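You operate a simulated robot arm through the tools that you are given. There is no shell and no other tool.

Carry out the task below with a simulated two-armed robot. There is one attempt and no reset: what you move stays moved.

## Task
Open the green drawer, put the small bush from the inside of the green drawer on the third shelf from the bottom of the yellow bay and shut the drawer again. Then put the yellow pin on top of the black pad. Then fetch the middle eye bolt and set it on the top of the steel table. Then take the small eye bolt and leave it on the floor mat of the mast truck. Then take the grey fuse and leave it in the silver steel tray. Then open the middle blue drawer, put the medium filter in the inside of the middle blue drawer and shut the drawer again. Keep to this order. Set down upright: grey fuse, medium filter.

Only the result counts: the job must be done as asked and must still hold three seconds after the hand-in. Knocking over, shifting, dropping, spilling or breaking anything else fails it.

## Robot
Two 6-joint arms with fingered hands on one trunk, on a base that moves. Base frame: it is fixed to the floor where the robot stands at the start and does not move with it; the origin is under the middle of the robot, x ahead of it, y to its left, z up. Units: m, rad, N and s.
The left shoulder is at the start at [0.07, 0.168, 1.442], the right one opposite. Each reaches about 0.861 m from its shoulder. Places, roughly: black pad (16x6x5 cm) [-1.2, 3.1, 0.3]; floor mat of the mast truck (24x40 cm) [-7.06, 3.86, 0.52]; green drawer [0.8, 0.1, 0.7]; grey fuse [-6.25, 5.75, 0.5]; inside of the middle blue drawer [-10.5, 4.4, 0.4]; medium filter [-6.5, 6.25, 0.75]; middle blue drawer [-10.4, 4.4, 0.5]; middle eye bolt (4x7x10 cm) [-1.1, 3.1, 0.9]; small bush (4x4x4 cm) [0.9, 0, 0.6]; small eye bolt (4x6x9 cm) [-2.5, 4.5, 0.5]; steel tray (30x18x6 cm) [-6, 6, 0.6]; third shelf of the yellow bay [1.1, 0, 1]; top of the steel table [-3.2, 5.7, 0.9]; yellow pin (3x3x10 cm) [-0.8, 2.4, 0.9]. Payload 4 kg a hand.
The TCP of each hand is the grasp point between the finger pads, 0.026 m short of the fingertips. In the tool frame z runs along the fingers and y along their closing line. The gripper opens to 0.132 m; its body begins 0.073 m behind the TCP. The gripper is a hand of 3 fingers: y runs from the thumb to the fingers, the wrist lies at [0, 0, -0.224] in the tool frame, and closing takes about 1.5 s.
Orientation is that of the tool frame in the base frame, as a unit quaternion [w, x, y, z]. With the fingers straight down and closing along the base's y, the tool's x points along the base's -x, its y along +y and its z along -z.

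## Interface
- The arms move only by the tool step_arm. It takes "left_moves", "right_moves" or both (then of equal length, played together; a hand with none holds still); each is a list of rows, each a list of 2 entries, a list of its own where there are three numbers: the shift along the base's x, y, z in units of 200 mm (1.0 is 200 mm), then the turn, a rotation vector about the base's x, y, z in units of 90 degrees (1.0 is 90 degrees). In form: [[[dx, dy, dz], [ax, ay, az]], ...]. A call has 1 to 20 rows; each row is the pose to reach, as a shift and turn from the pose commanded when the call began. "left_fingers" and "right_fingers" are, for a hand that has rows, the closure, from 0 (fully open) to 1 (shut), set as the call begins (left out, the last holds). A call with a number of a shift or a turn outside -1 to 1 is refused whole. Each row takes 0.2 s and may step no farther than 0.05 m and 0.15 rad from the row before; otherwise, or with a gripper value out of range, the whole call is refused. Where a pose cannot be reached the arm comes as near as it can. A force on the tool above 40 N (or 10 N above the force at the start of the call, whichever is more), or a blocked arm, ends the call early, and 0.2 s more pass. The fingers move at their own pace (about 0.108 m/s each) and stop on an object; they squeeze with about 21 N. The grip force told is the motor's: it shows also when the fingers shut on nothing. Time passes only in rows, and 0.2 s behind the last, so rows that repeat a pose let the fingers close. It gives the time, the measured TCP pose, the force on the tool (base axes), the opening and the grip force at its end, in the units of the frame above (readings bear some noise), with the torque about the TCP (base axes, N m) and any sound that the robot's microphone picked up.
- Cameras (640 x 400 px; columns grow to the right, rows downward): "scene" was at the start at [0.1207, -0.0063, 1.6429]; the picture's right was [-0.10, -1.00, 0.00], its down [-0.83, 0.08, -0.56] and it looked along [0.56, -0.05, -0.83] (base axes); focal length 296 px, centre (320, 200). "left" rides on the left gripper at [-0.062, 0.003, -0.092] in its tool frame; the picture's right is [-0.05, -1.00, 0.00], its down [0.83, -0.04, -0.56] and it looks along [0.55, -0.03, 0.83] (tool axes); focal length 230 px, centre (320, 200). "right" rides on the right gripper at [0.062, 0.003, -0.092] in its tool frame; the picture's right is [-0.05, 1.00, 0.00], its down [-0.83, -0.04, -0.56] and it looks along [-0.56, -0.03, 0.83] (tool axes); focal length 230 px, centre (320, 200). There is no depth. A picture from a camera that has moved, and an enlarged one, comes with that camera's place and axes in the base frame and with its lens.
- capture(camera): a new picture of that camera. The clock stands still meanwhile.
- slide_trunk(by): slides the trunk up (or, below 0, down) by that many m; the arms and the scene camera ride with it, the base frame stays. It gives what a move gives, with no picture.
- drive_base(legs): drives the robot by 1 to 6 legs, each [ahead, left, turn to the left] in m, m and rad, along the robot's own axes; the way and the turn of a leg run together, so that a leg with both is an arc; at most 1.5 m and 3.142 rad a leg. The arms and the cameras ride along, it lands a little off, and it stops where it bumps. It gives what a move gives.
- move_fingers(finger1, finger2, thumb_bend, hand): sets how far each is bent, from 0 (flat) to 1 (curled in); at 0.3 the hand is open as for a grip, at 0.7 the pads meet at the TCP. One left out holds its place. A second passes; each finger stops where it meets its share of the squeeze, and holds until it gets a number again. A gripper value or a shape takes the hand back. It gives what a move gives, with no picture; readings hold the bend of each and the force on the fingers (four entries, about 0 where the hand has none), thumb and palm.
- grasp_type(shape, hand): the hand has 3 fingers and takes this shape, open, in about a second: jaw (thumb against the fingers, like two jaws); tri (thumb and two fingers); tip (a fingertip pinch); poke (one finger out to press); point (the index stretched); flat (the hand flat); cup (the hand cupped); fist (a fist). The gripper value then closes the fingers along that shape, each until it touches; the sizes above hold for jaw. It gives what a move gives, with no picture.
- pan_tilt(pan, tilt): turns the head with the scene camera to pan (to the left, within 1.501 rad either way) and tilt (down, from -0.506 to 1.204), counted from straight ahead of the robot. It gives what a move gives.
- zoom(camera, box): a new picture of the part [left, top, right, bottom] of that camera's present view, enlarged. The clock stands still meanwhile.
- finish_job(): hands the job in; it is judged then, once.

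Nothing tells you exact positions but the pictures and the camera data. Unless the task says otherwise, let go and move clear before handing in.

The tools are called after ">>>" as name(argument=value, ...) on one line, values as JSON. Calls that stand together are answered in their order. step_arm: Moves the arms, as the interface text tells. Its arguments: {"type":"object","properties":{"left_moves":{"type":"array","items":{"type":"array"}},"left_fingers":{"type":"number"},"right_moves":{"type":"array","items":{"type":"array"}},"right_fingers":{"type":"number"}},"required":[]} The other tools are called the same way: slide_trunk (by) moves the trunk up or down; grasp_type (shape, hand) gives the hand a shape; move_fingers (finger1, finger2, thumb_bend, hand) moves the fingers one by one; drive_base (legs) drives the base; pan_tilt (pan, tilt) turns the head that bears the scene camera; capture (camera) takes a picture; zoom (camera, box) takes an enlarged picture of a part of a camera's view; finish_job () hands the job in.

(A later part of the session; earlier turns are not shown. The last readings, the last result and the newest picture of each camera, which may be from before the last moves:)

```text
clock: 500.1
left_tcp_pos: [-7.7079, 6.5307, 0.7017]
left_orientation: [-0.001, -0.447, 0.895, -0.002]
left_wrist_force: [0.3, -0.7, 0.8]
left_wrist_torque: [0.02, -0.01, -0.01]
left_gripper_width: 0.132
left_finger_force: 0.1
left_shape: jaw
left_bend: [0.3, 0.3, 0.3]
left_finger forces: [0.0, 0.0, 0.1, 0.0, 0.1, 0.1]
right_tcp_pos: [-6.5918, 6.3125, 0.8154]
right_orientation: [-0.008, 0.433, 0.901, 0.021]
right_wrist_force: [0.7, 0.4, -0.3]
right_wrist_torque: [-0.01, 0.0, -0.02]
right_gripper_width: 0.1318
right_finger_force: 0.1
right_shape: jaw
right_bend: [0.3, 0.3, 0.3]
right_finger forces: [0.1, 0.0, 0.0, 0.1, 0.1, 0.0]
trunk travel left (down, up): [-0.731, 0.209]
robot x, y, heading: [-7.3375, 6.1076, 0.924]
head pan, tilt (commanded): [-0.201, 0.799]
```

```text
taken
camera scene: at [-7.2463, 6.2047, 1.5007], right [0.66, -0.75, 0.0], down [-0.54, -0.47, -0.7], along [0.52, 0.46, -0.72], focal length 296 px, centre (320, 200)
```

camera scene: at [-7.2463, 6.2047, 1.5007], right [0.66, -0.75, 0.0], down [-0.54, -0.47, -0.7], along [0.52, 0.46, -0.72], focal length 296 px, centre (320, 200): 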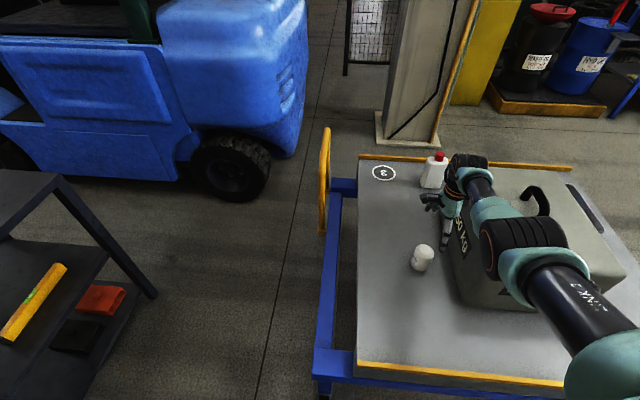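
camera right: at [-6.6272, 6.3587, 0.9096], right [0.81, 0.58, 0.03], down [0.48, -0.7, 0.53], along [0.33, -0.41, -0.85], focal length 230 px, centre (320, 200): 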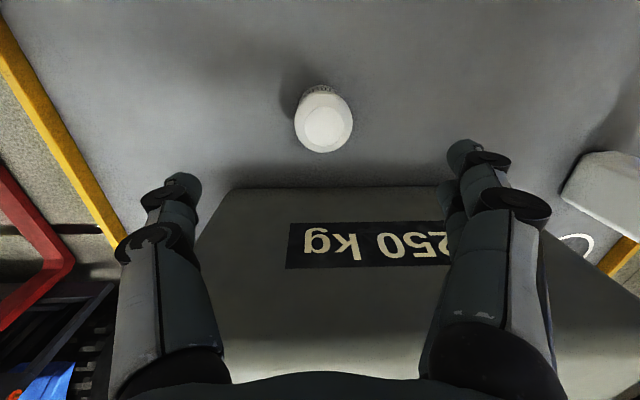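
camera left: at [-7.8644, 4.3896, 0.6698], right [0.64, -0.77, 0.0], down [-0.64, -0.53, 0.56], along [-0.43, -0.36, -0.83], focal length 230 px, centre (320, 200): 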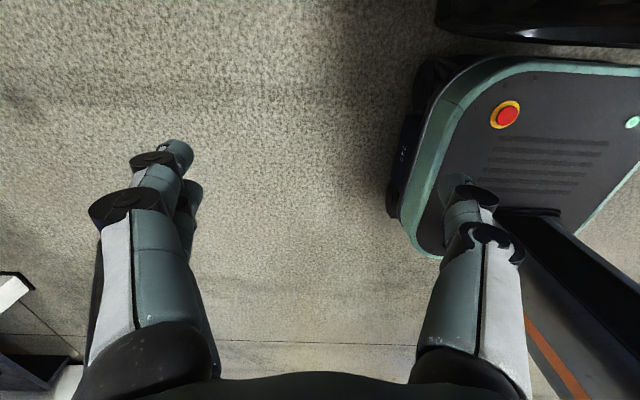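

The forearm would come down on the 250 kg box from this heading. I'll raise again, turn the base to approach square to the cart edge, so the forearm stays beside the box.

>>> slide_trunk(by=0.205)

>>> drive_base(legs=[[0, 0, -0.307], [0.112, 0.165, 0]])

>>> step_arm(right_moves=[[[0, 0, 0], [0, 0, 0.05]], [[0, 0, 0], [0, 0, 0.1]], [[0, 0, 0], [0, 0, 0.16]]])

>>> capture(camera="right")

>>> capture(camera="scene")

```text
clock: 502.3
left_tcp_pos: [-7.7078, 6.5293, 0.9072]
left_orientation: [0.0, -0.445, 0.895, -0.002]
left_wrist_force: [0.2, -0.4, -0.1]
left_wrist_torque: [-0.01, 0.01, -0.01]
left_gripper_width: 0.1318
left_finger_force: 0.0
left_shape: jaw
left_bend: [0.3, 0.3, 0.3]
left_finger forces: [0.1, 0.0, 0.0, 0.1, 0.0, 0.0]
right_tcp_pos: [-6.5914, 6.3121, 1.0202]
right_orientation: [-0.008, 0.433, 0.901, 0.022]
right_wrist_force: [0.3, -0.8, -0.3]
right_wrist_torque: [0.03, -0.01, -0.01]
right_gripper_width: 0.1319
right_finger_force: 0.0
right_shape: jaw
right_bend: [0.3, 0.3, 0.3]
right_finger forces: [0.0, 0.0, 0.0, 0.0, 0.0, 0.0]
trunk travel left (down, up): [-0.936, 0.004]
robot x, y, heading: [-7.3351, 6.1075, 0.921]
head pan, tilt (commanded): [-0.201, 0.799]
```

```text
clock: 504.9
left_tcp_pos: [-7.5685, 6.8185, 0.9092]
left_orientation: [0.0, -0.304, 0.953, -0.001]
left_wrist_force: [0.1, 0.5, 0.6]
left_wrist_torque: [0.0, 0.03, 0.0]
left_gripper_width: 0.132
left_finger_force: 0.0
left_shape: jaw
left_bend: [0.3, 0.3, 0.3]
left_finger forces: [0.1, 0.0, 0.1, 0.0, 0.1, 0.0]
right_tcp_pos: [-6.5689, 6.2728, 1.0193]
right_orientation: [-0.005, 0.565, 0.824, 0.023]
right_wrist_force: [-0.4, 0.0, -0.5]
right_wrist_torque: [0.04, 0.02, 0.0]
right_gripper_width: 0.1322
right_finger_force: 0.1
right_shape: jaw
right_bend: [0.3, 0.3, 0.3]
right_finger forces: [0.0, 0.0, 0.1, 0.0, 0.0, 0.1]
trunk travel left (down, up): [-0.936, 0.004]
robot x, y, heading: [-7.3386, 6.3051, 0.612]
head pan, tilt (commanded): [-0.201, 0.799]
```

```text
clock: 505.7
left_tcp_pos: [-7.5684, 6.8206, 0.9058]
left_orientation: [-0.001, -0.304, 0.953, -0.003]
left_wrist_force: [0.1, -0.2, -0.2]
left_wrist_torque: [0.02, 0.01, 0.0]
left_gripper_width: 0.1321
left_finger_force: 0.0
left_shape: jaw
left_bend: [0.3, 0.3, 0.3]
left_finger forces: [0.1, 0.1, 0.0, 0.1, 0.1, 0.1]
right_tcp_pos: [-6.5688, 6.2754, 1.0199]
right_orientation: [-0.007, 0.458, 0.889, 0.021]
right_wrist_force: [0.8, 0.7, 0.1]
right_wrist_torque: [-0.05, 0.01, 0.01]
right_gripper_width: 0.132
right_finger_force: 0.0
right_shape: jaw
right_bend: [0.3, 0.3, 0.3]
right_finger forces: [0.0, 0.0, 0.0, 0.0, 0.0, 0.1]
trunk travel left (down, up): [-0.936, 0.004]
robot x, y, heading: [-7.3406, 6.3104, 0.613]
head pan, tilt (commanded): [-0.201, 0.799]
```

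```text
taken
camera right: at [-6.6032, 6.3248, 1.1141], right [0.84, 0.54, 0.03], down [0.44, -0.72, 0.53], along [0.3, -0.43, -0.85], focal length 230 px, centre (320, 200)
```

right: 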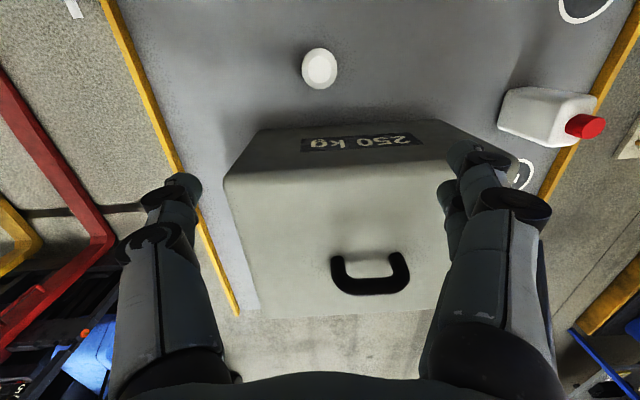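

```text
taken
camera scene: at [-7.2259, 6.3725, 1.7056], right [0.4, -0.92, 0.0], down [-0.66, -0.29, -0.7], along [0.64, 0.28, -0.72], focal length 296 px, centre (320, 200)
```

scene: 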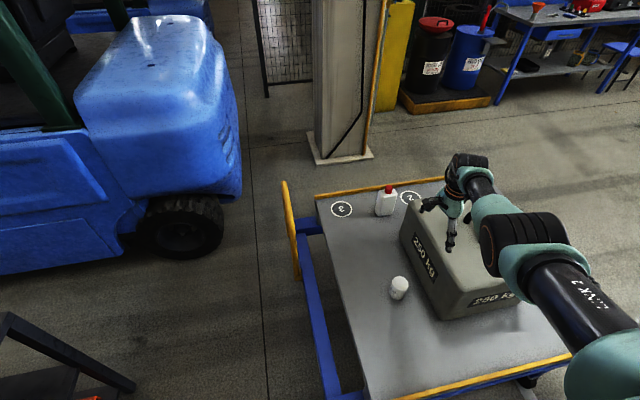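

>>> drive_base(legs=[[0.01, 0.043, 0]])

>>> slide_trunk(by=-0.22)

>>> capture(camera="right")

>>> capture(camera="scene")

```text
clock: 506.6
left_tcp_pos: [-7.5815, 6.8539, 0.9114]
left_orientation: [-0.001, -0.304, 0.953, 0.001]
left_wrist_force: [0.4, -0.9, -0.5]
left_wrist_torque: [0.02, 0.05, -0.01]
left_gripper_width: 0.1318
left_finger_force: 0.0
left_shape: jaw
left_bend: [0.3, 0.3, 0.3]
left_finger forces: [0.0, 0.0, 0.0, 0.0, 0.0, 0.1]
right_tcp_pos: [-6.5816, 6.3067, 1.0179]
right_orientation: [-0.011, 0.459, 0.888, 0.024]
right_wrist_force: [0.6, -0.5, -0.3]
right_wrist_torque: [0.07, 0.02, -0.01]
right_gripper_width: 0.1321
right_finger_force: 0.0
right_shape: jaw
right_bend: [0.3, 0.3, 0.3]
right_finger forces: [0.1, 0.0, 0.0, 0.0, 0.0, 0.0]
trunk travel left (down, up): [-0.936, 0.004]
robot x, y, heading: [-7.3571, 6.3481, 0.615]
head pan, tilt (commanded): [-0.201, 0.799]
```

```text
clock: 508.9
left_tcp_pos: [-7.5832, 6.8602, 0.686]
left_orientation: [-0.002, -0.303, 0.953, -0.003]
left_wrist_force: [-0.4, 0.9, -0.1]
left_wrist_torque: [0.01, 0.03, 0.03]
left_gripper_width: 0.1319
left_finger_force: 0.1
left_shape: jaw
left_bend: [0.3, 0.3, 0.3]
left_finger forces: [0.0, 0.0, 0.0, 0.1, 0.1, 0.0]
right_tcp_pos: [-6.5849, 6.3123, 0.799]
right_orientation: [-0.006, 0.459, 0.888, 0.022]
right_wrist_force: [1.6, -0.2, 0.5]
right_wrist_torque: [-0.01, -0.01, -0.07]
right_gripper_width: 0.1319
right_finger_force: 0.1
right_shape: jaw
right_bend: [0.3, 0.3, 0.3]
right_finger forces: [0.0, 0.1, 0.1, 0.0, 0.0, 0.0]
trunk travel left (down, up): [-0.716, 0.224]
robot x, y, heading: [-7.3549, 6.3498, 0.612]
head pan, tilt (commanded): [-0.201, 0.799]
```

```text
taken
camera right: at [-6.6192, 6.3622, 0.8942], right [0.84, 0.54, 0.03], down [0.44, -0.73, 0.53], along [0.3, -0.43, -0.85], focal length 230 px, centre (320, 200)
```

right: 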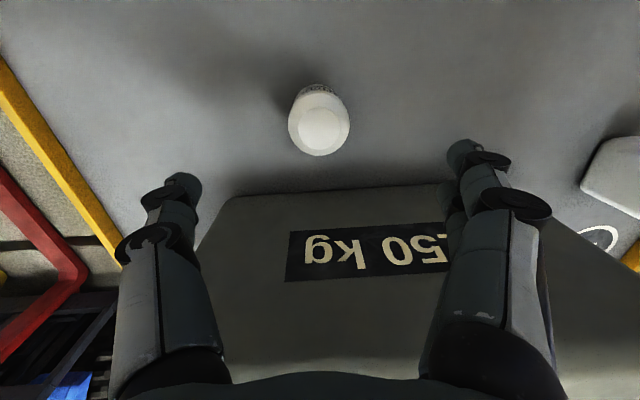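

```text
taken
camera scene: at [-7.2423, 6.4109, 1.4857], right [0.4, -0.92, 0.0], down [-0.66, -0.29, -0.7], along [0.64, 0.28, -0.72], focal length 296 px, centre (320, 200)
```

scene: 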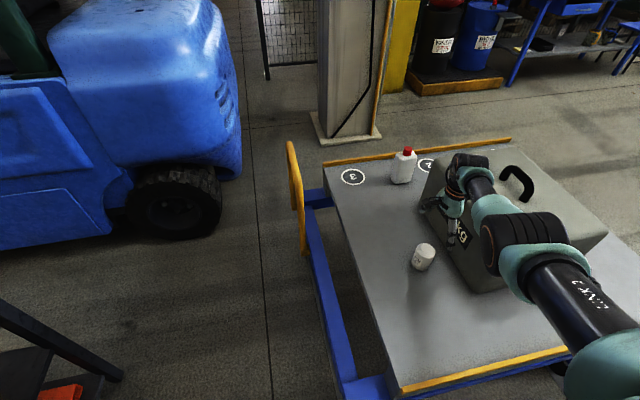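

Aligned over the filter with the wrist 7 cm beside the box. Lowering further.

>>> slide_trunk(by=-0.09)

>>> capture(camera="right")

>>> zoom(camera="scene", box=[370, 130, 530, 290])

```text
clock: 510.2
left_tcp_pos: [-7.584, 6.8601, 0.596]
left_orientation: [-0.001, -0.304, 0.953, -0.004]
left_wrist_force: [0.0, 0.4, 0.6]
left_wrist_torque: [0.01, 0.04, 0.01]
left_gripper_width: 0.1319
left_finger_force: 0.0
left_shape: jaw
left_bend: [0.3, 0.3, 0.3]
left_finger forces: [0.1, 0.1, 0.0, 0.0, 0.1, 0.0]
right_tcp_pos: [-6.5854, 6.3129, 0.7107]
right_orientation: [-0.007, 0.459, 0.888, 0.021]
right_wrist_force: [0.4, 1.0, 0.6]
right_wrist_torque: [0.01, -0.01, 0.0]
right_gripper_width: 0.132
right_finger_force: 0.0
right_shape: jaw
right_bend: [0.3, 0.3, 0.3]
right_finger forces: [0.0, 0.0, 0.1, 0.0, 0.0, 0.1]
trunk travel left (down, up): [-0.626, 0.314]
robot x, y, heading: [-7.3592, 6.347, 0.616]
head pan, tilt (commanded): [-0.201, 0.799]
```

```text
taken
camera right: at [-6.6193, 6.3623, 0.8043], right [0.84, 0.54, 0.03], down [0.44, -0.73, 0.53], along [0.3, -0.43, -0.85], focal length 230 px, centre (320, 200)
```

right: 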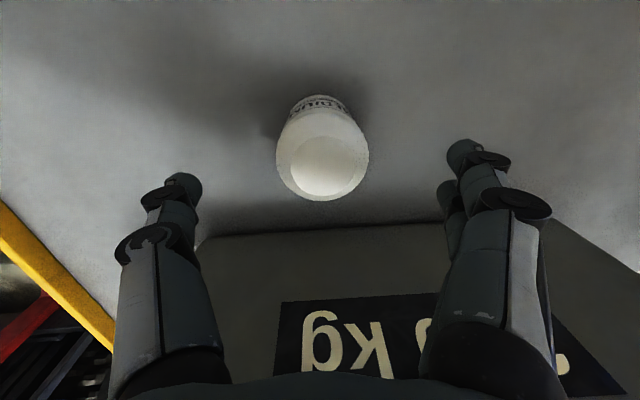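

```text
2.50 times, centred on (450, 210) of scene
camera zoom: at [-7.2424, 6.411, 1.3957], right [0.4, -0.92, 0.0], down [-0.66, -0.29, -0.7], along [0.64, 0.28, -0.72], focal length 740 px, centre (-5, 175)
```

zoom: 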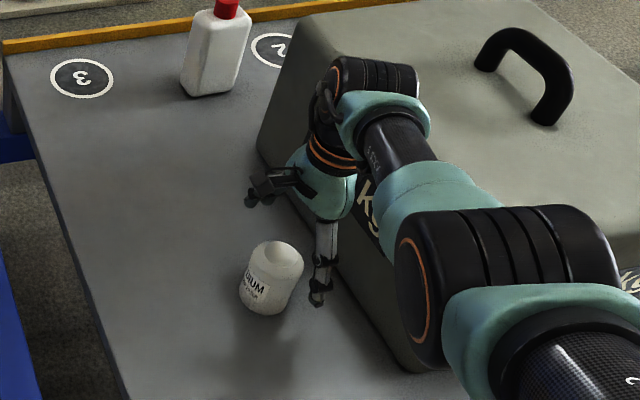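

>>> step_arm(right_moves=[[[-0.015, 0.045, 0], [0, 0, 0]], [[-0.015, 0.045, 0], [0, 0, 0]]], right_fingers=0.15)

>>> slide_trunk(by=-0.058)

>>> capture(camera="right")

>>> zoom(camera="scene", box=[370, 130, 530, 290])

```text
clock: 510.8
left_tcp_pos: [-7.5838, 6.86, 0.5975]
left_orientation: [-0.001, -0.304, 0.953, -0.004]
left_wrist_force: [0.0, -0.6, -1.2]
left_wrist_torque: [0.01, -0.01, -0.01]
left_gripper_width: 0.1318
left_finger_force: 0.0
left_shape: jaw
left_bend: [0.3, 0.3, 0.3]
left_finger forces: [0.0, 0.0, 0.1, 0.0, 0.0, 0.0]
right_tcp_pos: [-6.5882, 6.3226, 0.7094]
right_orientation: [-0.007, 0.459, 0.888, 0.022]
right_wrist_force: [0.1, -0.1, 0.0]
right_wrist_torque: [-0.01, -0.02, -0.03]
right_gripper_width: 0.1123
right_finger_force: 0.1
right_shape: jaw
right_bend: [0.54, 0.54, 0.5]
right_finger forces: [0.1, 0.0, 0.0, 0.1, 0.1, 0.0]
trunk travel left (down, up): [-0.626, 0.314]
robot x, y, heading: [-7.3597, 6.3477, 0.613]
head pan, tilt (commanded): [-0.201, 0.799]
```

```text
clock: 511.8
left_tcp_pos: [-7.5841, 6.8596, 0.539]
left_orientation: [-0.001, -0.304, 0.953, -0.004]
left_wrist_force: [-0.7, -1.0, 0.6]
left_wrist_torque: [0.0, -0.02, -0.02]
left_gripper_width: 0.1318
left_finger_force: 0.0
left_shape: jaw
left_bend: [0.3, 0.3, 0.3]
left_finger forces: [0.1, 0.1, 0.0, 0.0, 0.0, 0.1]
right_tcp_pos: [-6.5892, 6.3213, 0.6523]
right_orientation: [-0.007, 0.459, 0.888, 0.023]
right_wrist_force: [-0.1, 0.8, 0.8]
right_wrist_torque: [0.0, 0.01, -0.01]
right_gripper_width: 0.1123
right_finger_force: 0.0
right_shape: jaw
right_bend: [0.54, 0.54, 0.5]
right_finger forces: [0.0, 0.0, 0.1, 0.0, 0.0, 0.1]
trunk travel left (down, up): [-0.568, 0.372]
robot x, y, heading: [-7.3579, 6.3498, 0.617]
head pan, tilt (commanded): [-0.201, 0.799]
```

```text
taken
camera right: at [-6.6228, 6.371, 0.7465], right [0.84, 0.54, 0.03], down [0.44, -0.73, 0.53], along [0.3, -0.43, -0.85], focal length 230 px, centre (320, 200)
```

right: 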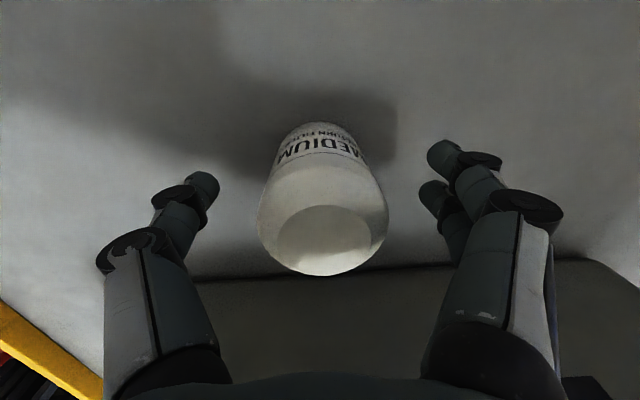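

```text
2.50 times, centred on (450, 210) of scene
camera zoom: at [-7.2424, 6.411, 1.3376], right [0.4, -0.92, 0.0], down [-0.66, -0.29, -0.7], along [0.64, 0.28, -0.72], focal length 740 px, centre (-5, 175)
```

zoom: 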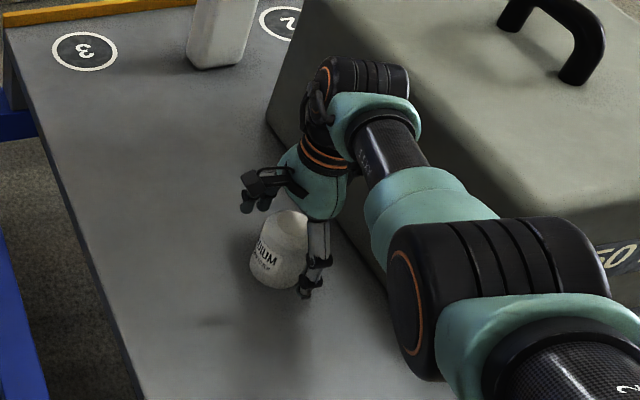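

The filter is between the fingers. Closing.

>>> step_arm(right_moves=[[[0, 0, 0], [0, 0, 0]], [[0, 0, 0], [0, 0, 0]], [[0, 0, 0], [0, 0, 0]], [[0, 0, 0], [0, 0, 0]], [[0, 0, 0], [0, 0, 0]], [[0, 0, 0], [0, 0, 0]]], right_fingers=1.0)

>>> capture(camera="right")

```text
clock: 513.1
left_tcp_pos: [-7.5836, 6.8611, 0.5372]
left_orientation: [-0.001, -0.304, 0.953, -0.003]
left_wrist_force: [0.3, 0.2, 0.2]
left_wrist_torque: [-0.01, 0.02, 0.01]
left_gripper_width: 0.1319
left_finger_force: 0.0
left_shape: jaw
left_bend: [0.3, 0.3, 0.3]
left_finger forces: [0.0, 0.0, 0.0, 0.0, 0.1, 0.0]
right_tcp_pos: [-6.5895, 6.3228, 0.6521]
right_orientation: [-0.008, 0.457, 0.889, 0.022]
right_wrist_force: [-0.4, 0.7, -0.2]
right_wrist_torque: [0.0, 0.03, 0.0]
right_gripper_width: 0.0504
right_finger_force: 20.9
right_shape: jaw
right_bend: [0.73, 0.73, 0.7]
right_finger forces: [8.8, 10.0, 0.1, 0.0, 18.4, 0.1]
trunk travel left (down, up): [-0.568, 0.372]
robot x, y, heading: [-7.3586, 6.3492, 0.611]
head pan, tilt (commanded): [-0.201, 0.799]
```

```text
taken
camera right: at [-6.6227, 6.3711, 0.7462], right [0.84, 0.54, 0.03], down [0.44, -0.73, 0.53], along [0.3, -0.43, -0.85], focal length 230 px, centre (320, 200)
```

right: 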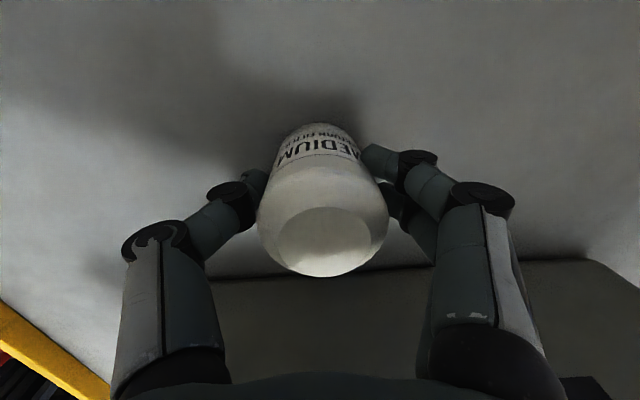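

Firm grip on the filter. Lifting it up.

>>> slide_trunk(by=0.1)

>>> slide_trunk(by=0.26)

>>> capture(camera="right")

>>> capture(camera="scene")

```text
clock: 514.5
left_tcp_pos: [-7.5829, 6.8608, 0.6382]
left_orientation: [-0.001, -0.304, 0.953, -0.002]
left_wrist_force: [-0.4, 0.2, 0.5]
left_wrist_torque: [-0.01, -0.01, 0.04]
left_gripper_width: 0.132
left_finger_force: 0.1
left_shape: jaw
left_bend: [0.3, 0.3, 0.3]
left_finger forces: [0.1, 0.0, 0.0, 0.0, 0.0, 0.0]
right_tcp_pos: [-6.589, 6.3219, 0.7509]
right_orientation: [-0.007, 0.459, 0.888, 0.021]
right_wrist_force: [-0.2, 0.3, -2.3]
right_wrist_torque: [0.06, 0.01, -0.02]
right_gripper_width: 0.0505
right_finger_force: 21.1
right_shape: jaw
right_bend: [0.74, 0.73, 0.7]
right_finger forces: [8.7, 9.9, 0.1, 0.1, 18.3, 0.0]
trunk travel left (down, up): [-0.668, 0.272]
robot x, y, heading: [-7.3566, 6.3503, 0.614]
head pan, tilt (commanded): [-0.201, 0.799]
```

```text
clock: 517.1
left_tcp_pos: [-7.583, 6.8606, 0.8986]
left_orientation: [-0.001, -0.304, 0.953, -0.002]
left_wrist_force: [0.3, 0.5, -0.1]
left_wrist_torque: [0.01, 0.02, -0.01]
left_gripper_width: 0.1321
left_finger_force: 0.0
left_shape: jaw
left_bend: [0.3, 0.3, 0.3]
left_finger forces: [0.0, 0.0, 0.0, 0.0, 0.0, 0.0]
right_tcp_pos: [-6.5886, 6.3217, 1.0111]
right_orientation: [-0.007, 0.458, 0.888, 0.022]
right_wrist_force: [1.1, 0.3, -2.9]
right_wrist_torque: [0.0, 0.01, 0.02]
right_gripper_width: 0.0504
right_finger_force: 20.8
right_shape: jaw
right_bend: [0.74, 0.73, 0.7]
right_finger forces: [8.6, 10.0, 0.1, 0.0, 18.3, 0.0]
trunk travel left (down, up): [-0.928, 0.012]
robot x, y, heading: [-7.3591, 6.3494, 0.611]
head pan, tilt (commanded): [-0.201, 0.799]
```

```text
taken
camera right: at [-6.6223, 6.371, 1.1059], right [0.84, 0.54, 0.03], down [0.44, -0.73, 0.53], along [0.3, -0.43, -0.85], focal length 230 px, centre (320, 200)
```

right: 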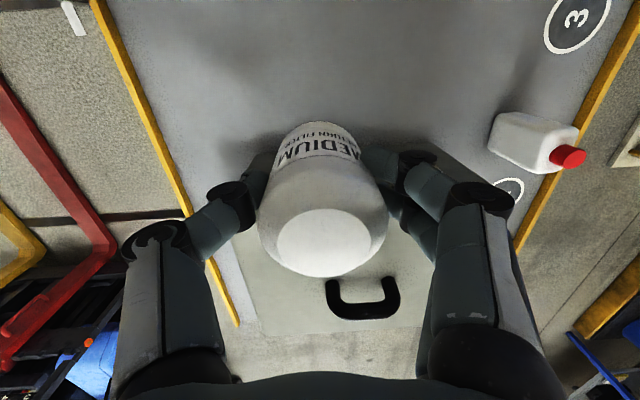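

```text
taken
camera scene: at [-7.2415, 6.4112, 1.6975], right [0.4, -0.92, 0.0], down [-0.66, -0.29, -0.7], along [0.64, 0.28, -0.72], focal length 296 px, centre (320, 200)
```

scene: 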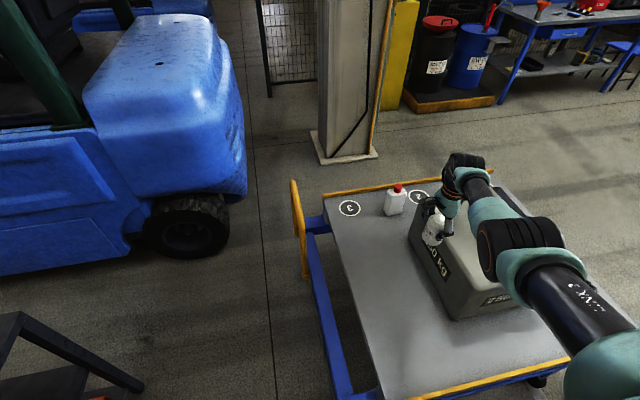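

I'll bring the left arm back to a compact pose before travelling.

>>> step_arm(left_moves=[[[0.17, -0.017, 0.05], [0, 0, 0]], [[0.34, -0.034, 0.1], [0, 0, 0]], [[0.51, -0.05, 0.15], [0, 0, 0]], [[0.678, -0.067, 0.2], [0, 0, 0]]])

>>> step_arm(left_moves=[[[0.17, -0.017, 0.05], [0, 0, 0]], [[0.34, -0.034, 0.1], [0, 0, 0]], [[0.51, -0.05, 0.15], [0, 0, 0]], [[0.678, -0.067, 0.2], [0, 0, 0]]])

>>> step_arm(left_moves=[[[0.17, -0.017, 0.05], [0, 0, 0]], [[0.34, -0.034, 0.1], [0, 0, 0]], [[0.51, -0.05, 0.15], [0, 0, 0]], [[0.678, -0.067, 0.2], [0, 0, 0]]])

```text
clock: 518.1
left_tcp_pos: [-7.446, 6.8444, 0.9382]
left_orientation: [-0.001, -0.303, 0.953, -0.003]
left_wrist_force: [0.4, -0.4, -0.6]
left_wrist_torque: [-0.01, 0.0, 0.03]
left_gripper_width: 0.1318
left_finger_force: 0.0
left_shape: jaw
left_bend: [0.3, 0.3, 0.3]
left_finger forces: [0.0, 0.1, 0.1, 0.1, 0.0, 0.1]
right_tcp_pos: [-6.5875, 6.3221, 1.0106]
right_orientation: [-0.007, 0.458, 0.889, 0.021]
right_wrist_force: [-0.1, 0.3, -3.5]
right_wrist_torque: [0.02, 0.02, 0.01]
right_gripper_width: 0.0504
right_finger_force: 20.7
right_shape: jaw
right_bend: [0.74, 0.73, 0.7]
right_finger forces: [8.6, 10.0, 0.1, 0.0, 18.3, 0.0]
trunk travel left (down, up): [-0.928, 0.012]
robot x, y, heading: [-7.3583, 6.3495, 0.617]
head pan, tilt (commanded): [-0.201, 0.799]
```

```text
clock: 519.1
left_tcp_pos: [-7.3099, 6.8327, 0.9767]
left_orientation: [-0.002, -0.304, 0.953, -0.003]
left_wrist_force: [-0.3, 0.7, 0.0]
left_wrist_torque: [-0.01, 0.01, -0.03]
left_gripper_width: 0.1317
left_finger_force: 0.1
left_shape: jaw
left_bend: [0.3, 0.3, 0.3]
left_finger forces: [0.0, 0.0, 0.0, 0.0, 0.0, 0.0]
right_tcp_pos: [-6.5875, 6.3219, 1.0109]
right_orientation: [-0.007, 0.459, 0.888, 0.021]
right_wrist_force: [0.5, -0.4, -2.4]
right_wrist_torque: [0.02, 0.04, -0.01]
right_gripper_width: 0.0506
right_finger_force: 21.1
right_shape: jaw
right_bend: [0.74, 0.73, 0.7]
right_finger forces: [8.7, 9.9, 0.0, 0.0, 18.3, 0.0]
trunk travel left (down, up): [-0.928, 0.012]
robot x, y, heading: [-7.3566, 6.3506, 0.615]
head pan, tilt (commanded): [-0.201, 0.799]
```

```text
clock: 520.1
left_tcp_pos: [-7.1762, 6.8194, 1.0165]
left_orientation: [-0.003, -0.304, 0.953, -0.002]
left_wrist_force: [-0.4, 0.0, -0.5]
left_wrist_torque: [-0.01, -0.03, 0.02]
left_gripper_width: 0.1322
left_finger_force: 0.0
left_shape: jaw
left_bend: [0.3, 0.3, 0.3]
left_finger forces: [0.0, 0.1, 0.1, 0.0, 0.0, 0.0]
right_tcp_pos: [-6.5873, 6.3209, 1.01]
right_orientation: [-0.008, 0.458, 0.889, 0.022]
right_wrist_force: [-0.6, -0.5, -3.5]
right_wrist_torque: [-0.01, 0.0, -0.02]
right_gripper_width: 0.0503
right_finger_force: 21.8
right_shape: jaw
right_bend: [0.74, 0.73, 0.7]
right_finger forces: [8.7, 9.8, 0.1, 0.0, 18.2, 0.0]
trunk travel left (down, up): [-0.928, 0.012]
robot x, y, heading: [-7.3571, 6.3498, 0.614]
head pan, tilt (commanded): [-0.201, 0.799]
```

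Now driving back past the fork tips towards the blue workbench.

>>> drive_base(legs=[[-0.46, 0.2, 0], [-0.59, 0.11, 0], [0, 0, -1.31], [0, 0, -1.3]])

>>> drive_base(legs=[[0.77, 0.13, 0], [0.76, 0.13, 0], [1.25, 0.05, 0]])

>>> drive_base(legs=[[0, 0, -1.05], [0, 0, -1.05]])

>>> pan_tilt(pan=0.2, tilt=0.5)

>>> capture(camera="scene")

>>> capture(camera="right")

```text
clock: 532.6
left_tcp_pos: [-8.3282, 5.5017, 1.0163]
left_orientation: [-0.003, 0.847, 0.532, 0.001]
left_wrist_force: [0.2, 0.5, -0.2]
left_wrist_torque: [0.02, 0.02, 0.0]
left_gripper_width: 0.1318
left_finger_force: 0.1
left_shape: jaw
left_bend: [0.3, 0.3, 0.3]
left_finger forces: [0.0, 0.0, 0.1, 0.1, 0.1, 0.0]
right_tcp_pos: [-9.0871, 5.652, 1.0114]
right_orientation: [0.019, 0.975, -0.222, 0.013]
right_wrist_force: [-1.0, -0.8, -2.5]
right_wrist_torque: [0.01, -0.02, 0.0]
right_gripper_width: 0.0494
right_finger_force: 21.1
right_shape: jaw
right_bend: [0.74, 0.73, 0.7]
right_finger forces: [8.7, 9.5, 0.1, 0.1, 16.1, 0.1]
trunk travel left (down, up): [-0.928, 0.012]
robot x, y, heading: [-8.4038, 5.9994, -2.024]
head pan, tilt (commanded): [-0.201, 0.799]
```

```text
clock: 546.5
left_tcp_pos: [-9.26, 2.8512, 1.0172]
left_orientation: [-0.002, 0.848, 0.529, 0.001]
left_wrist_force: [0.6, 0.1, -0.7]
left_wrist_torque: [-0.02, -0.03, 0.04]
left_gripper_width: 0.132
left_finger_force: 0.0
left_shape: jaw
left_bend: [0.3, 0.3, 0.3]
left_finger forces: [0.0, 0.0, 0.1, 0.1, 0.1, 0.0]
right_tcp_pos: [-10.0153, 3.006, 1.0108]
right_orientation: [0.021, 0.974, -0.224, 0.012]
right_wrist_force: [-0.4, -0.1, -2.3]
right_wrist_torque: [-0.02, -0.04, -0.02]
right_gripper_width: 0.049
right_finger_force: 20.7
right_shape: jaw
right_bend: [0.74, 0.73, 0.7]
right_finger forces: [8.7, 9.7, 0.1, 0.1, 15.7, 0.1]
trunk travel left (down, up): [-0.928, 0.012]
robot x, y, heading: [-9.3267, 3.3501, -2.025]
head pan, tilt (commanded): [-0.201, 0.799]
```

```text
clock: 552.3
left_tcp_pos: [-9.7882, 3.5559, 1.017]
left_orientation: [-0.002, 0.874, -0.486, 0.002]
left_wrist_force: [-0.8, 0.9, 0.3]
left_wrist_torque: [-0.02, 0.0, 0.02]
left_gripper_width: 0.132
left_finger_force: 0.0
left_shape: jaw
left_bend: [0.3, 0.3, 0.3]
left_finger forces: [0.0, 0.0, 0.0, 0.0, 0.1, 0.0]
right_tcp_pos: [-9.2549, 4.1145, 1.0113]
right_orientation: [-0.021, -0.276, 0.961, 0.011]
right_wrist_force: [0.9, -0.2, -2.5]
right_wrist_torque: [-0.01, 0.0, -0.01]
right_gripper_width: 0.0483
right_finger_force: 21.2
right_shape: jaw
right_bend: [0.74, 0.73, 0.7]
right_finger forces: [8.8, 9.4, 0.0, 0.0, 14.9, 0.1]
trunk travel left (down, up): [-0.928, 0.012]
robot x, y, heading: [-9.3295, 3.3517, 2.124]
head pan, tilt (commanded): [-0.201, 0.799]
```

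```text
clock: 553.2
left_tcp_pos: [-9.7881, 3.5565, 1.016]
left_orientation: [-0.001, 0.874, -0.486, 0.003]
left_wrist_force: [0.8, 0.4, -1.3]
left_wrist_torque: [0.0, 0.03, 0.0]
left_gripper_width: 0.1315
left_finger_force: 0.0
left_shape: jaw
left_bend: [0.3, 0.3, 0.3]
left_finger forces: [0.1, 0.0, 0.1, 0.0, 0.0, 0.1]
right_tcp_pos: [-9.2544, 4.1156, 1.0106]
right_orientation: [-0.02, -0.276, 0.961, 0.011]
right_wrist_force: [-0.1, 0.1, -2.9]
right_wrist_torque: [-0.02, 0.02, 0.01]
right_gripper_width: 0.0483
right_finger_force: 21.2
right_shape: jaw
right_bend: [0.74, 0.73, 0.7]
right_finger forces: [8.9, 9.4, 0.0, 0.0, 15.0, 0.0]
trunk travel left (down, up): [-0.928, 0.012]
robot x, y, heading: [-9.3275, 3.3491, 2.125]
head pan, tilt (commanded): [0.201, 0.499]
```

```text
taken
camera scene: at [-9.4172, 3.4609, 1.7235], right [0.73, 0.68, 0.0], down [0.33, -0.35, -0.88], along [-0.6, 0.64, -0.48], focal length 296 px, centre (320, 200)
```

scene: 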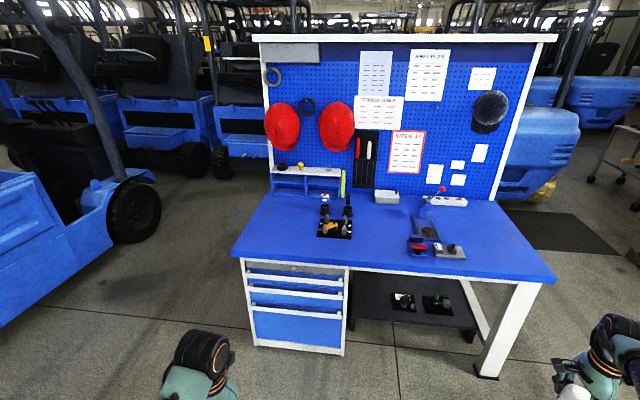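

```text
taken
camera right: at [-9.3049, 4.0862, 1.1058], right [-0.48, 0.87, 0.03], down [0.75, 0.4, 0.53], along [0.45, 0.28, -0.85], focal length 230 px, centre (320, 200)
```

right: 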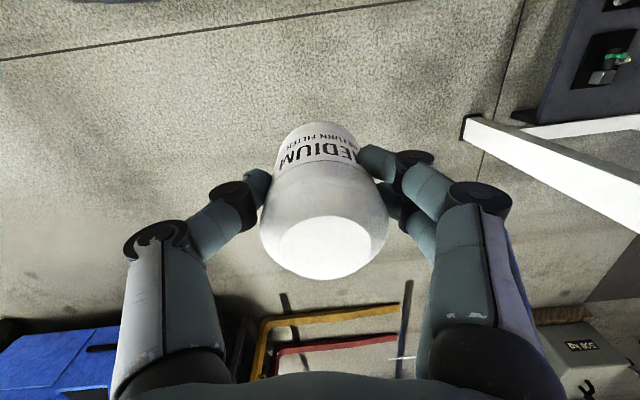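

>>> zoom(camera="scene", box=[220, 230, 380, 360])

```text
3.08 times, centred on (300, 295) of scene
camera zoom: at [-9.4172, 3.4609, 1.7235], right [0.73, 0.68, 0.0], down [0.33, -0.35, -0.88], along [-0.6, 0.64, -0.48], focal length 911 px, centre (382, -92)
```

zoom: 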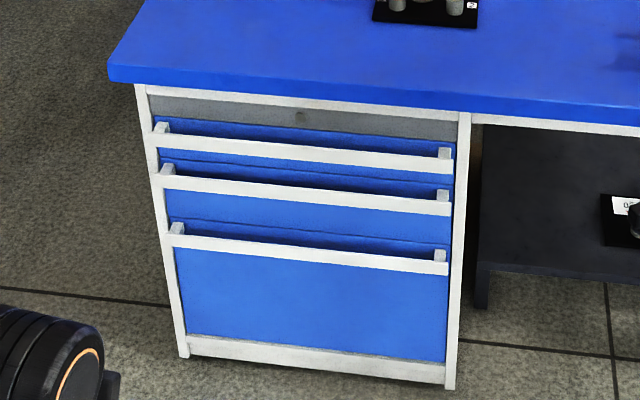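

The middle drawer's white bar handle is at z≈0.55, the bench top at z≈0.78. To free my hands safely I'll first stand the filter on the free front-left area of the bench top, above the drawers.

>>> drive_base(legs=[[0.35, 0.39, 0], [0.25, 0.39, 0], [0, 0, 0.07]])

>>> pan_tilt(pan=-0.2, tilt=0.7)

>>> capture(camera="scene")

>>> capture(camera="right")

```text
clock: 559.1
left_tcp_pos: [-10.7766, 3.6261, 1.0175]
left_orientation: [0.0, 0.891, -0.454, 0.002]
left_wrist_force: [0.4, 0.3, 0.6]
left_wrist_torque: [-0.01, 0.04, 0.0]
left_gripper_width: 0.1319
left_finger_force: 0.1
left_shape: jaw
left_bend: [0.3, 0.3, 0.3]
left_finger forces: [0.0, 0.0, 0.1, 0.0, 0.0, 0.0]
right_tcp_pos: [-10.2855, 4.2207, 1.0086]
right_orientation: [-0.022, -0.31, 0.951, 0.009]
right_wrist_force: [-0.6, -0.1, -2.9]
right_wrist_torque: [-0.05, 0.06, -0.02]
right_gripper_width: 0.0482
right_finger_force: 20.8
right_shape: jaw
right_bend: [0.74, 0.73, 0.7]
right_finger forces: [8.8, 9.5, 0.1, 0.0, 15.0, 0.1]
trunk travel left (down, up): [-0.928, 0.012]
robot x, y, heading: [-10.306, 3.4529, 2.201]
head pan, tilt (commanded): [0.201, 0.499]
```

```text
clock: 559.9
left_tcp_pos: [-10.7788, 3.6249, 1.0176]
left_orientation: [-0.001, 0.891, -0.453, 0.002]
left_wrist_force: [1.2, -0.1, -0.3]
left_wrist_torque: [-0.01, 0.01, -0.01]
left_gripper_width: 0.1319
left_finger_force: 0.1
left_shape: jaw
left_bend: [0.3, 0.3, 0.3]
left_finger forces: [0.1, 0.0, 0.0, 0.1, 0.1, 0.0]
right_tcp_pos: [-10.2861, 4.2193, 1.0113]
right_orientation: [-0.02, -0.309, 0.951, 0.01]
right_wrist_force: [0.0, -0.1, -3.1]
right_wrist_torque: [-0.02, 0.04, -0.01]
right_gripper_width: 0.0485
right_finger_force: 20.8
right_shape: jaw
right_bend: [0.74, 0.73, 0.7]
right_finger forces: [8.9, 9.4, 0.1, 0.0, 15.0, 0.0]
trunk travel left (down, up): [-0.928, 0.012]
robot x, y, heading: [-10.3052, 3.4542, 2.197]
head pan, tilt (commanded): [-0.201, 0.7]
```

```text
taken
camera scene: at [-10.3705, 3.5708, 1.7058], right [0.91, 0.41, 0.0], down [0.27, -0.59, -0.76], along [-0.32, 0.7, -0.64], focal length 296 px, centre (320, 200)
```

scene: 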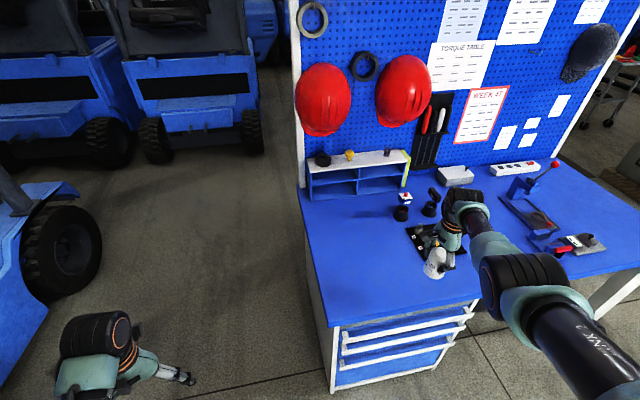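

```text
taken
camera right: at [-10.3343, 4.187, 1.1059], right [-0.54, 0.84, 0.03], down [0.72, 0.45, 0.53], along [0.43, 0.31, -0.85], focal length 230 px, centre (320, 200)
```

right: 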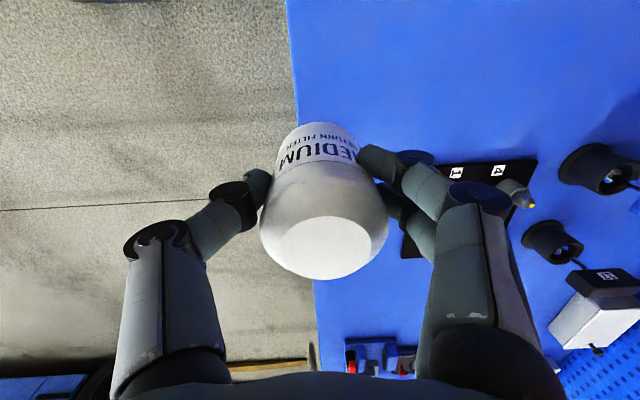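

>>> drive_base(legs=[[0.165, 0.108, 0]])

>>> slide_trunk(by=-0.14)

>>> capture(camera="right")

>>> capture(camera="scene")

```text
clock: 561.5
left_tcp_pos: [-10.9612, 3.6985, 1.0179]
left_orientation: [0.0, 0.89, -0.456, 0.002]
left_wrist_force: [0.6, -0.2, 0.7]
left_wrist_torque: [0.02, 0.03, 0.0]
left_gripper_width: 0.132
left_finger_force: 0.1
left_shape: jaw
left_bend: [0.3, 0.3, 0.3]
left_finger forces: [0.0, 0.1, 0.1, 0.0, 0.1, 0.0]
right_tcp_pos: [-10.4671, 4.2912, 1.0117]
right_orientation: [-0.021, -0.308, 0.951, 0.011]
right_wrist_force: [0.4, -0.2, -2.9]
right_wrist_torque: [0.01, -0.02, 0.01]
right_gripper_width: 0.0482
right_finger_force: 21.2
right_shape: jaw
right_bend: [0.74, 0.73, 0.7]
right_finger forces: [8.8, 9.5, 0.0, 0.0, 15.1, 0.0]
trunk travel left (down, up): [-0.928, 0.012]
robot x, y, heading: [-10.4941, 3.5244, 2.192]
head pan, tilt (commanded): [-0.201, 0.7]
```

```text
clock: 563.2
left_tcp_pos: [-10.9649, 3.6988, 0.8776]
left_orientation: [-0.001, 0.89, -0.455, 0.002]
left_wrist_force: [-0.1, -0.1, 1.1]
left_wrist_torque: [-0.02, -0.01, -0.02]
left_gripper_width: 0.1316
left_finger_force: 0.0
left_shape: jaw
left_bend: [0.3, 0.3, 0.3]
left_finger forces: [0.0, 0.0, 0.1, 0.1, 0.1, 0.0]
right_tcp_pos: [-10.4704, 4.291, 0.8708]
right_orientation: [-0.02, -0.308, 0.951, 0.009]
right_wrist_force: [0.3, 0.6, -3.2]
right_wrist_torque: [0.01, 0.01, 0.01]
right_gripper_width: 0.0481
right_finger_force: 21.1
right_shape: jaw
right_bend: [0.74, 0.73, 0.7]
right_finger forces: [8.7, 9.5, 0.0, 0.0, 15.0, 0.0]
trunk travel left (down, up): [-0.788, 0.152]
robot x, y, heading: [-10.4913, 3.5247, 2.19]
head pan, tilt (commanded): [-0.201, 0.7]
```

```text
taken
camera right: at [-10.5181, 4.259, 0.966], right [-0.54, 0.84, 0.03], down [0.72, 0.45, 0.53], along [0.43, 0.31, -0.85], focal length 230 px, centre (320, 200)
```

right: 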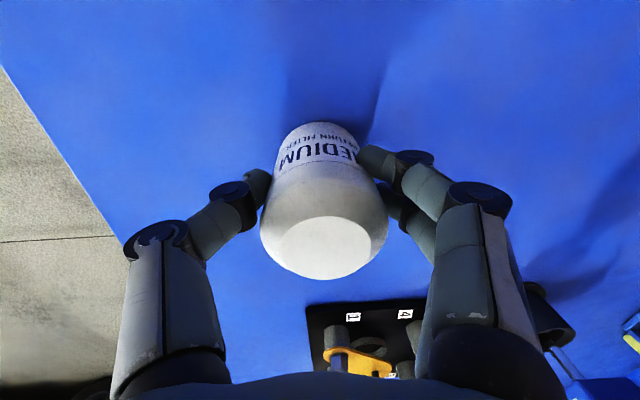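

```text
taken
camera scene: at [-10.5559, 3.6427, 1.5659], right [0.91, 0.41, 0.0], down [0.26, -0.59, -0.76], along [-0.31, 0.7, -0.64], focal length 296 px, centre (320, 200)
```

scene: 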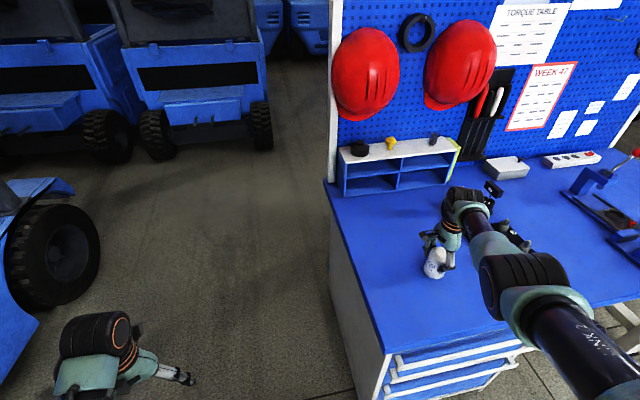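

>>> slide_trunk(by=-0.03)

>>> step_arm(right_moves=[[[0, 0, -0.015], [0, 0, 0]], [[0, 0, -0.03], [0, 0, 0]], [[0, 0, -0.045], [0, 0, 0]], [[0, 0, -0.06], [0, 0, 0]], [[0, 0, -0.075], [0, 0, 0]], [[0, 0, -0.09], [0, 0, 0]]])

```text
clock: 564.0
left_tcp_pos: [-10.9639, 3.6977, 0.8469]
left_orientation: [0.0, 0.89, -0.456, 0.003]
left_wrist_force: [-0.4, -0.1, -0.9]
left_wrist_torque: [-0.05, 0.04, 0.01]
left_gripper_width: 0.1317
left_finger_force: 0.0
left_shape: jaw
left_bend: [0.3, 0.3, 0.3]
left_finger forces: [0.1, 0.0, 0.1, 0.0, 0.1, 0.0]
right_tcp_pos: [-10.4713, 4.2913, 0.8409]
right_orientation: [-0.02, -0.308, 0.951, 0.011]
right_wrist_force: [-3.5, -1.8, 10.3]
right_wrist_torque: [0.01, 0.02, 0.02]
right_gripper_width: 0.0409
right_finger_force: 21.0
right_shape: jaw
right_bend: [0.77, 0.74, 0.74]
right_finger forces: [1.0, 11.1, 0.0, 0.0, 12.9, 0.1]
trunk travel left (down, up): [-0.758, 0.182]
robot x, y, heading: [-10.4889, 3.5227, 2.187]
head pan, tilt (commanded): [-0.201, 0.7]
```

```text
clock: 565.4
left_tcp_pos: [-10.9653, 3.6948, 0.8483]
left_orientation: [-0.003, 0.891, -0.454, 0.002]
left_wrist_force: [0.7, 0.2, 0.5]
left_wrist_torque: [-0.02, 0.02, -0.01]
left_gripper_width: 0.1318
left_finger_force: 0.2
left_shape: jaw
left_bend: [0.3, 0.3, 0.3]
left_finger forces: [0.0, 0.0, 0.0, 0.0, 0.0, 0.0]
right_tcp_pos: [-10.473, 4.2865, 0.832]
right_orientation: [-0.022, -0.309, 0.951, 0.018]
right_wrist_force: [-8.9, 2.1, 29.7]
right_wrist_torque: [0.21, 0.0, 0.05]
right_gripper_width: 0.0393
right_finger_force: 20.9
right_shape: jaw
right_bend: [0.77, 0.74, 0.75]
right_finger forces: [0.1, 23.6, 0.0, 0.0, 12.1, 0.0]
right hand out of reach, approached as far as the arm can: row 5, 6
trunk travel left (down, up): [-0.758, 0.182]
robot x, y, heading: [-10.4909, 3.5219, 2.189]
head pan, tilt (commanded): [-0.201, 0.7]
```

Contact came earlier than expected; I'll ease up and check the filter.

>>> step_arm(right_moves=[[[0, 0, 0.03], [0, 0, 0]], [[0, 0, 0.045], [0, 0, 0]]])

>>> capture(camera="right")

>>> zoom(camera="scene", box=[390, 180, 520, 290])

```text
clock: 566.0
left_tcp_pos: [-10.9639, 3.6995, 0.8475]
left_orientation: [-0.001, 0.89, -0.455, 0.004]
left_wrist_force: [0.8, 0.4, 0.3]
left_wrist_torque: [0.02, 0.0, 0.02]
left_gripper_width: 0.1319
left_finger_force: 0.0
left_shape: jaw
left_bend: [0.3, 0.3, 0.3]
left_finger forces: [0.0, 0.0, 0.0, 0.0, 0.1, 0.0]
right_tcp_pos: [-10.4658, 4.2869, 0.8298]
right_orientation: [-0.02, -0.307, 0.951, 0.006]
right_wrist_force: [-0.1, -0.1, 0.1]
right_wrist_torque: [0.02, 0.03, 0.01]
right_gripper_width: 0.0284
right_finger_force: 20.7
right_shape: jaw
right_bend: [0.77, 0.77, 0.75]
right_finger forces: [0.0, 0.0, 0.0, 0.0, 0.1, 0.0]
trunk travel left (down, up): [-0.758, 0.182]
robot x, y, heading: [-10.4923, 3.5175, 2.196]
head pan, tilt (commanded): [-0.201, 0.7]
```

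```text
taken
camera right: at [-10.514, 4.2551, 0.9253], right [-0.54, 0.84, 0.02], down [0.72, 0.45, 0.53], along [0.43, 0.3, -0.85], focal length 230 px, centre (320, 200)
```

right: 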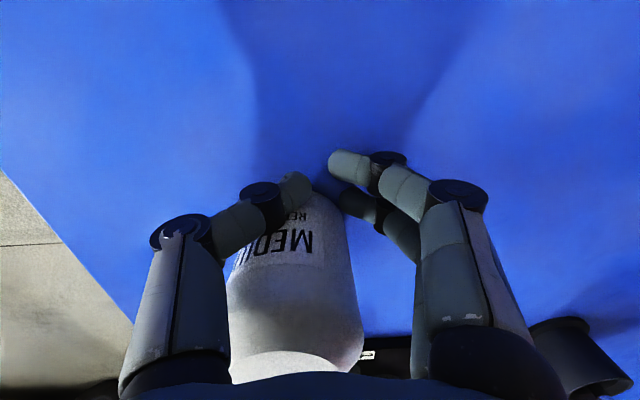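

```text
3.64 times, centred on (455, 235) of scene
camera zoom: at [-10.5551, 3.6432, 1.5355], right [0.91, 0.41, 0.0], down [0.26, -0.59, -0.76], along [-0.31, 0.7, -0.64], focal length 1077 px, centre (-171, 73)
```

zoom: 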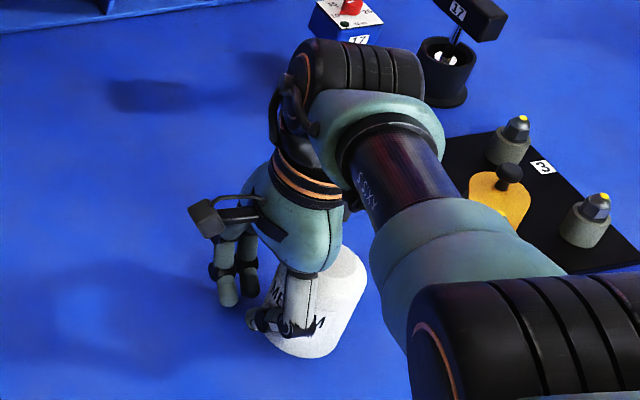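

The filter slipped out and stands beside the closed fingers on the bench. I'll raise the hand straight up and look.

>>> slide_trunk(by=0.03)

>>> capture(camera="right")

>>> slide_trunk(by=0.12)

>>> capture(camera="scene")

>>> capture(camera="right")

```text
clock: 566.7
left_tcp_pos: [-10.965, 3.6973, 0.8772]
left_orientation: [-0.002, 0.89, -0.456, 0.003]
left_wrist_force: [-0.7, -0.2, 0.7]
left_wrist_torque: [-0.01, -0.01, -0.01]
left_gripper_width: 0.1321
left_finger_force: 0.1
left_shape: jaw
left_bend: [0.3, 0.3, 0.3]
left_finger forces: [0.0, 0.0, 0.0, 0.1, 0.1, 0.0]
right_tcp_pos: [-10.4688, 4.2896, 0.8632]
right_orientation: [-0.02, -0.308, 0.951, 0.01]
right_wrist_force: [-0.5, 0.2, -0.3]
right_wrist_torque: [-0.04, -0.02, -0.01]
right_gripper_width: 0.0285
right_finger_force: 21.1
right_shape: jaw
right_bend: [0.77, 0.77, 0.75]
right_finger forces: [0.0, 0.0, 0.0, 0.0, 0.0, 0.0]
trunk travel left (down, up): [-0.788, 0.152]
robot x, y, heading: [-10.4933, 3.5222, 2.193]
head pan, tilt (commanded): [-0.201, 0.7]
```

```text
taken
camera right: at [-10.5167, 4.2557, 0.958], right [-0.54, 0.84, 0.03], down [0.72, 0.45, 0.53], along [0.43, 0.31, -0.85], focal length 230 px, centre (320, 200)
```

right: 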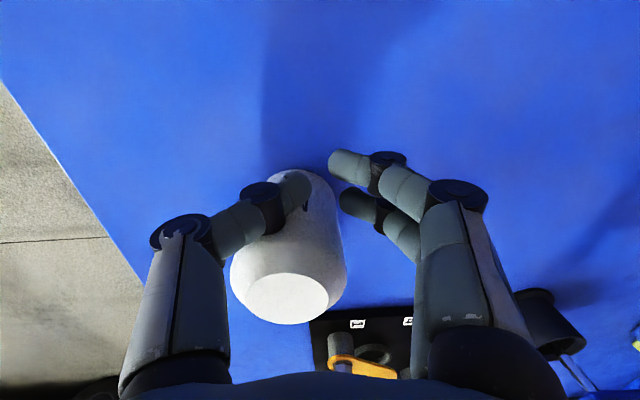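

```text
clock: 568.2
left_tcp_pos: [-10.9645, 3.6992, 0.9957]
left_orientation: [-0.002, 0.891, -0.455, 0.002]
left_wrist_force: [0.4, 0.3, 0.0]
left_wrist_torque: [0.0, 0.0, -0.01]
left_gripper_width: 0.1319
left_finger_force: 0.2
left_shape: jaw
left_bend: [0.3, 0.3, 0.3]
left_finger forces: [0.0, 0.0, 0.0, 0.0, 0.1, 0.1]
right_tcp_pos: [-10.4687, 4.2879, 0.9838]
right_orientation: [-0.02, -0.308, 0.951, 0.01]
right_wrist_force: [-0.9, 0.2, 0.5]
right_wrist_torque: [0.02, 0.03, -0.01]
right_gripper_width: 0.0283
right_finger_force: 20.7
right_shape: jaw
right_bend: [0.77, 0.77, 0.75]
right_finger forces: [0.0, 0.1, 0.1, 0.0, 0.1, 0.1]
trunk travel left (down, up): [-0.908, 0.032]
robot x, y, heading: [-10.4939, 3.5225, 2.189]
head pan, tilt (commanded): [-0.201, 0.7]
```

```text
taken
camera scene: at [-10.5563, 3.6426, 1.6858], right [0.91, 0.41, 0.0], down [0.26, -0.59, -0.76], along [-0.31, 0.7, -0.64], focal length 296 px, centre (320, 200)
```

scene: 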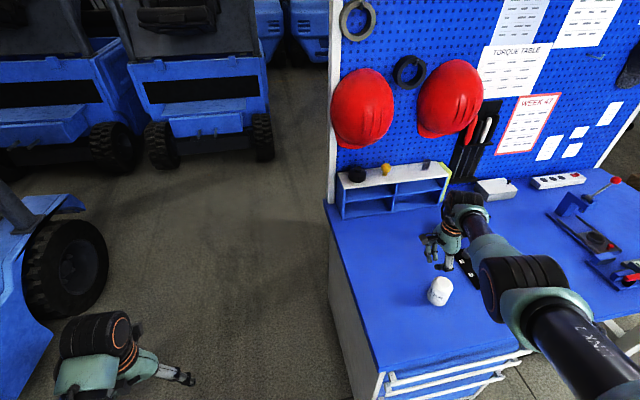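

```text
taken
camera right: at [-10.5166, 4.2559, 1.0778], right [-0.54, 0.84, 0.03], down [0.72, 0.45, 0.53], along [0.43, 0.31, -0.85], focal length 230 px, centre (320, 200)
```

right: 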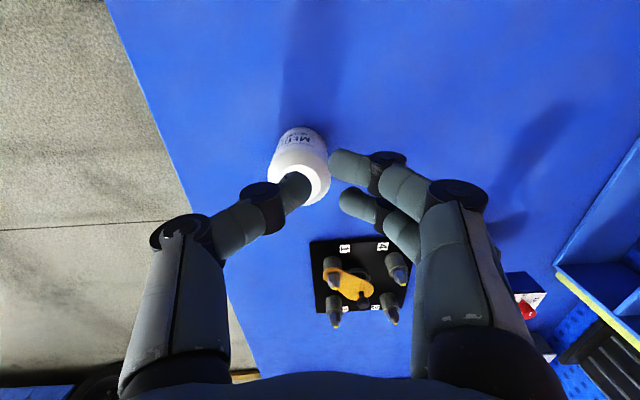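

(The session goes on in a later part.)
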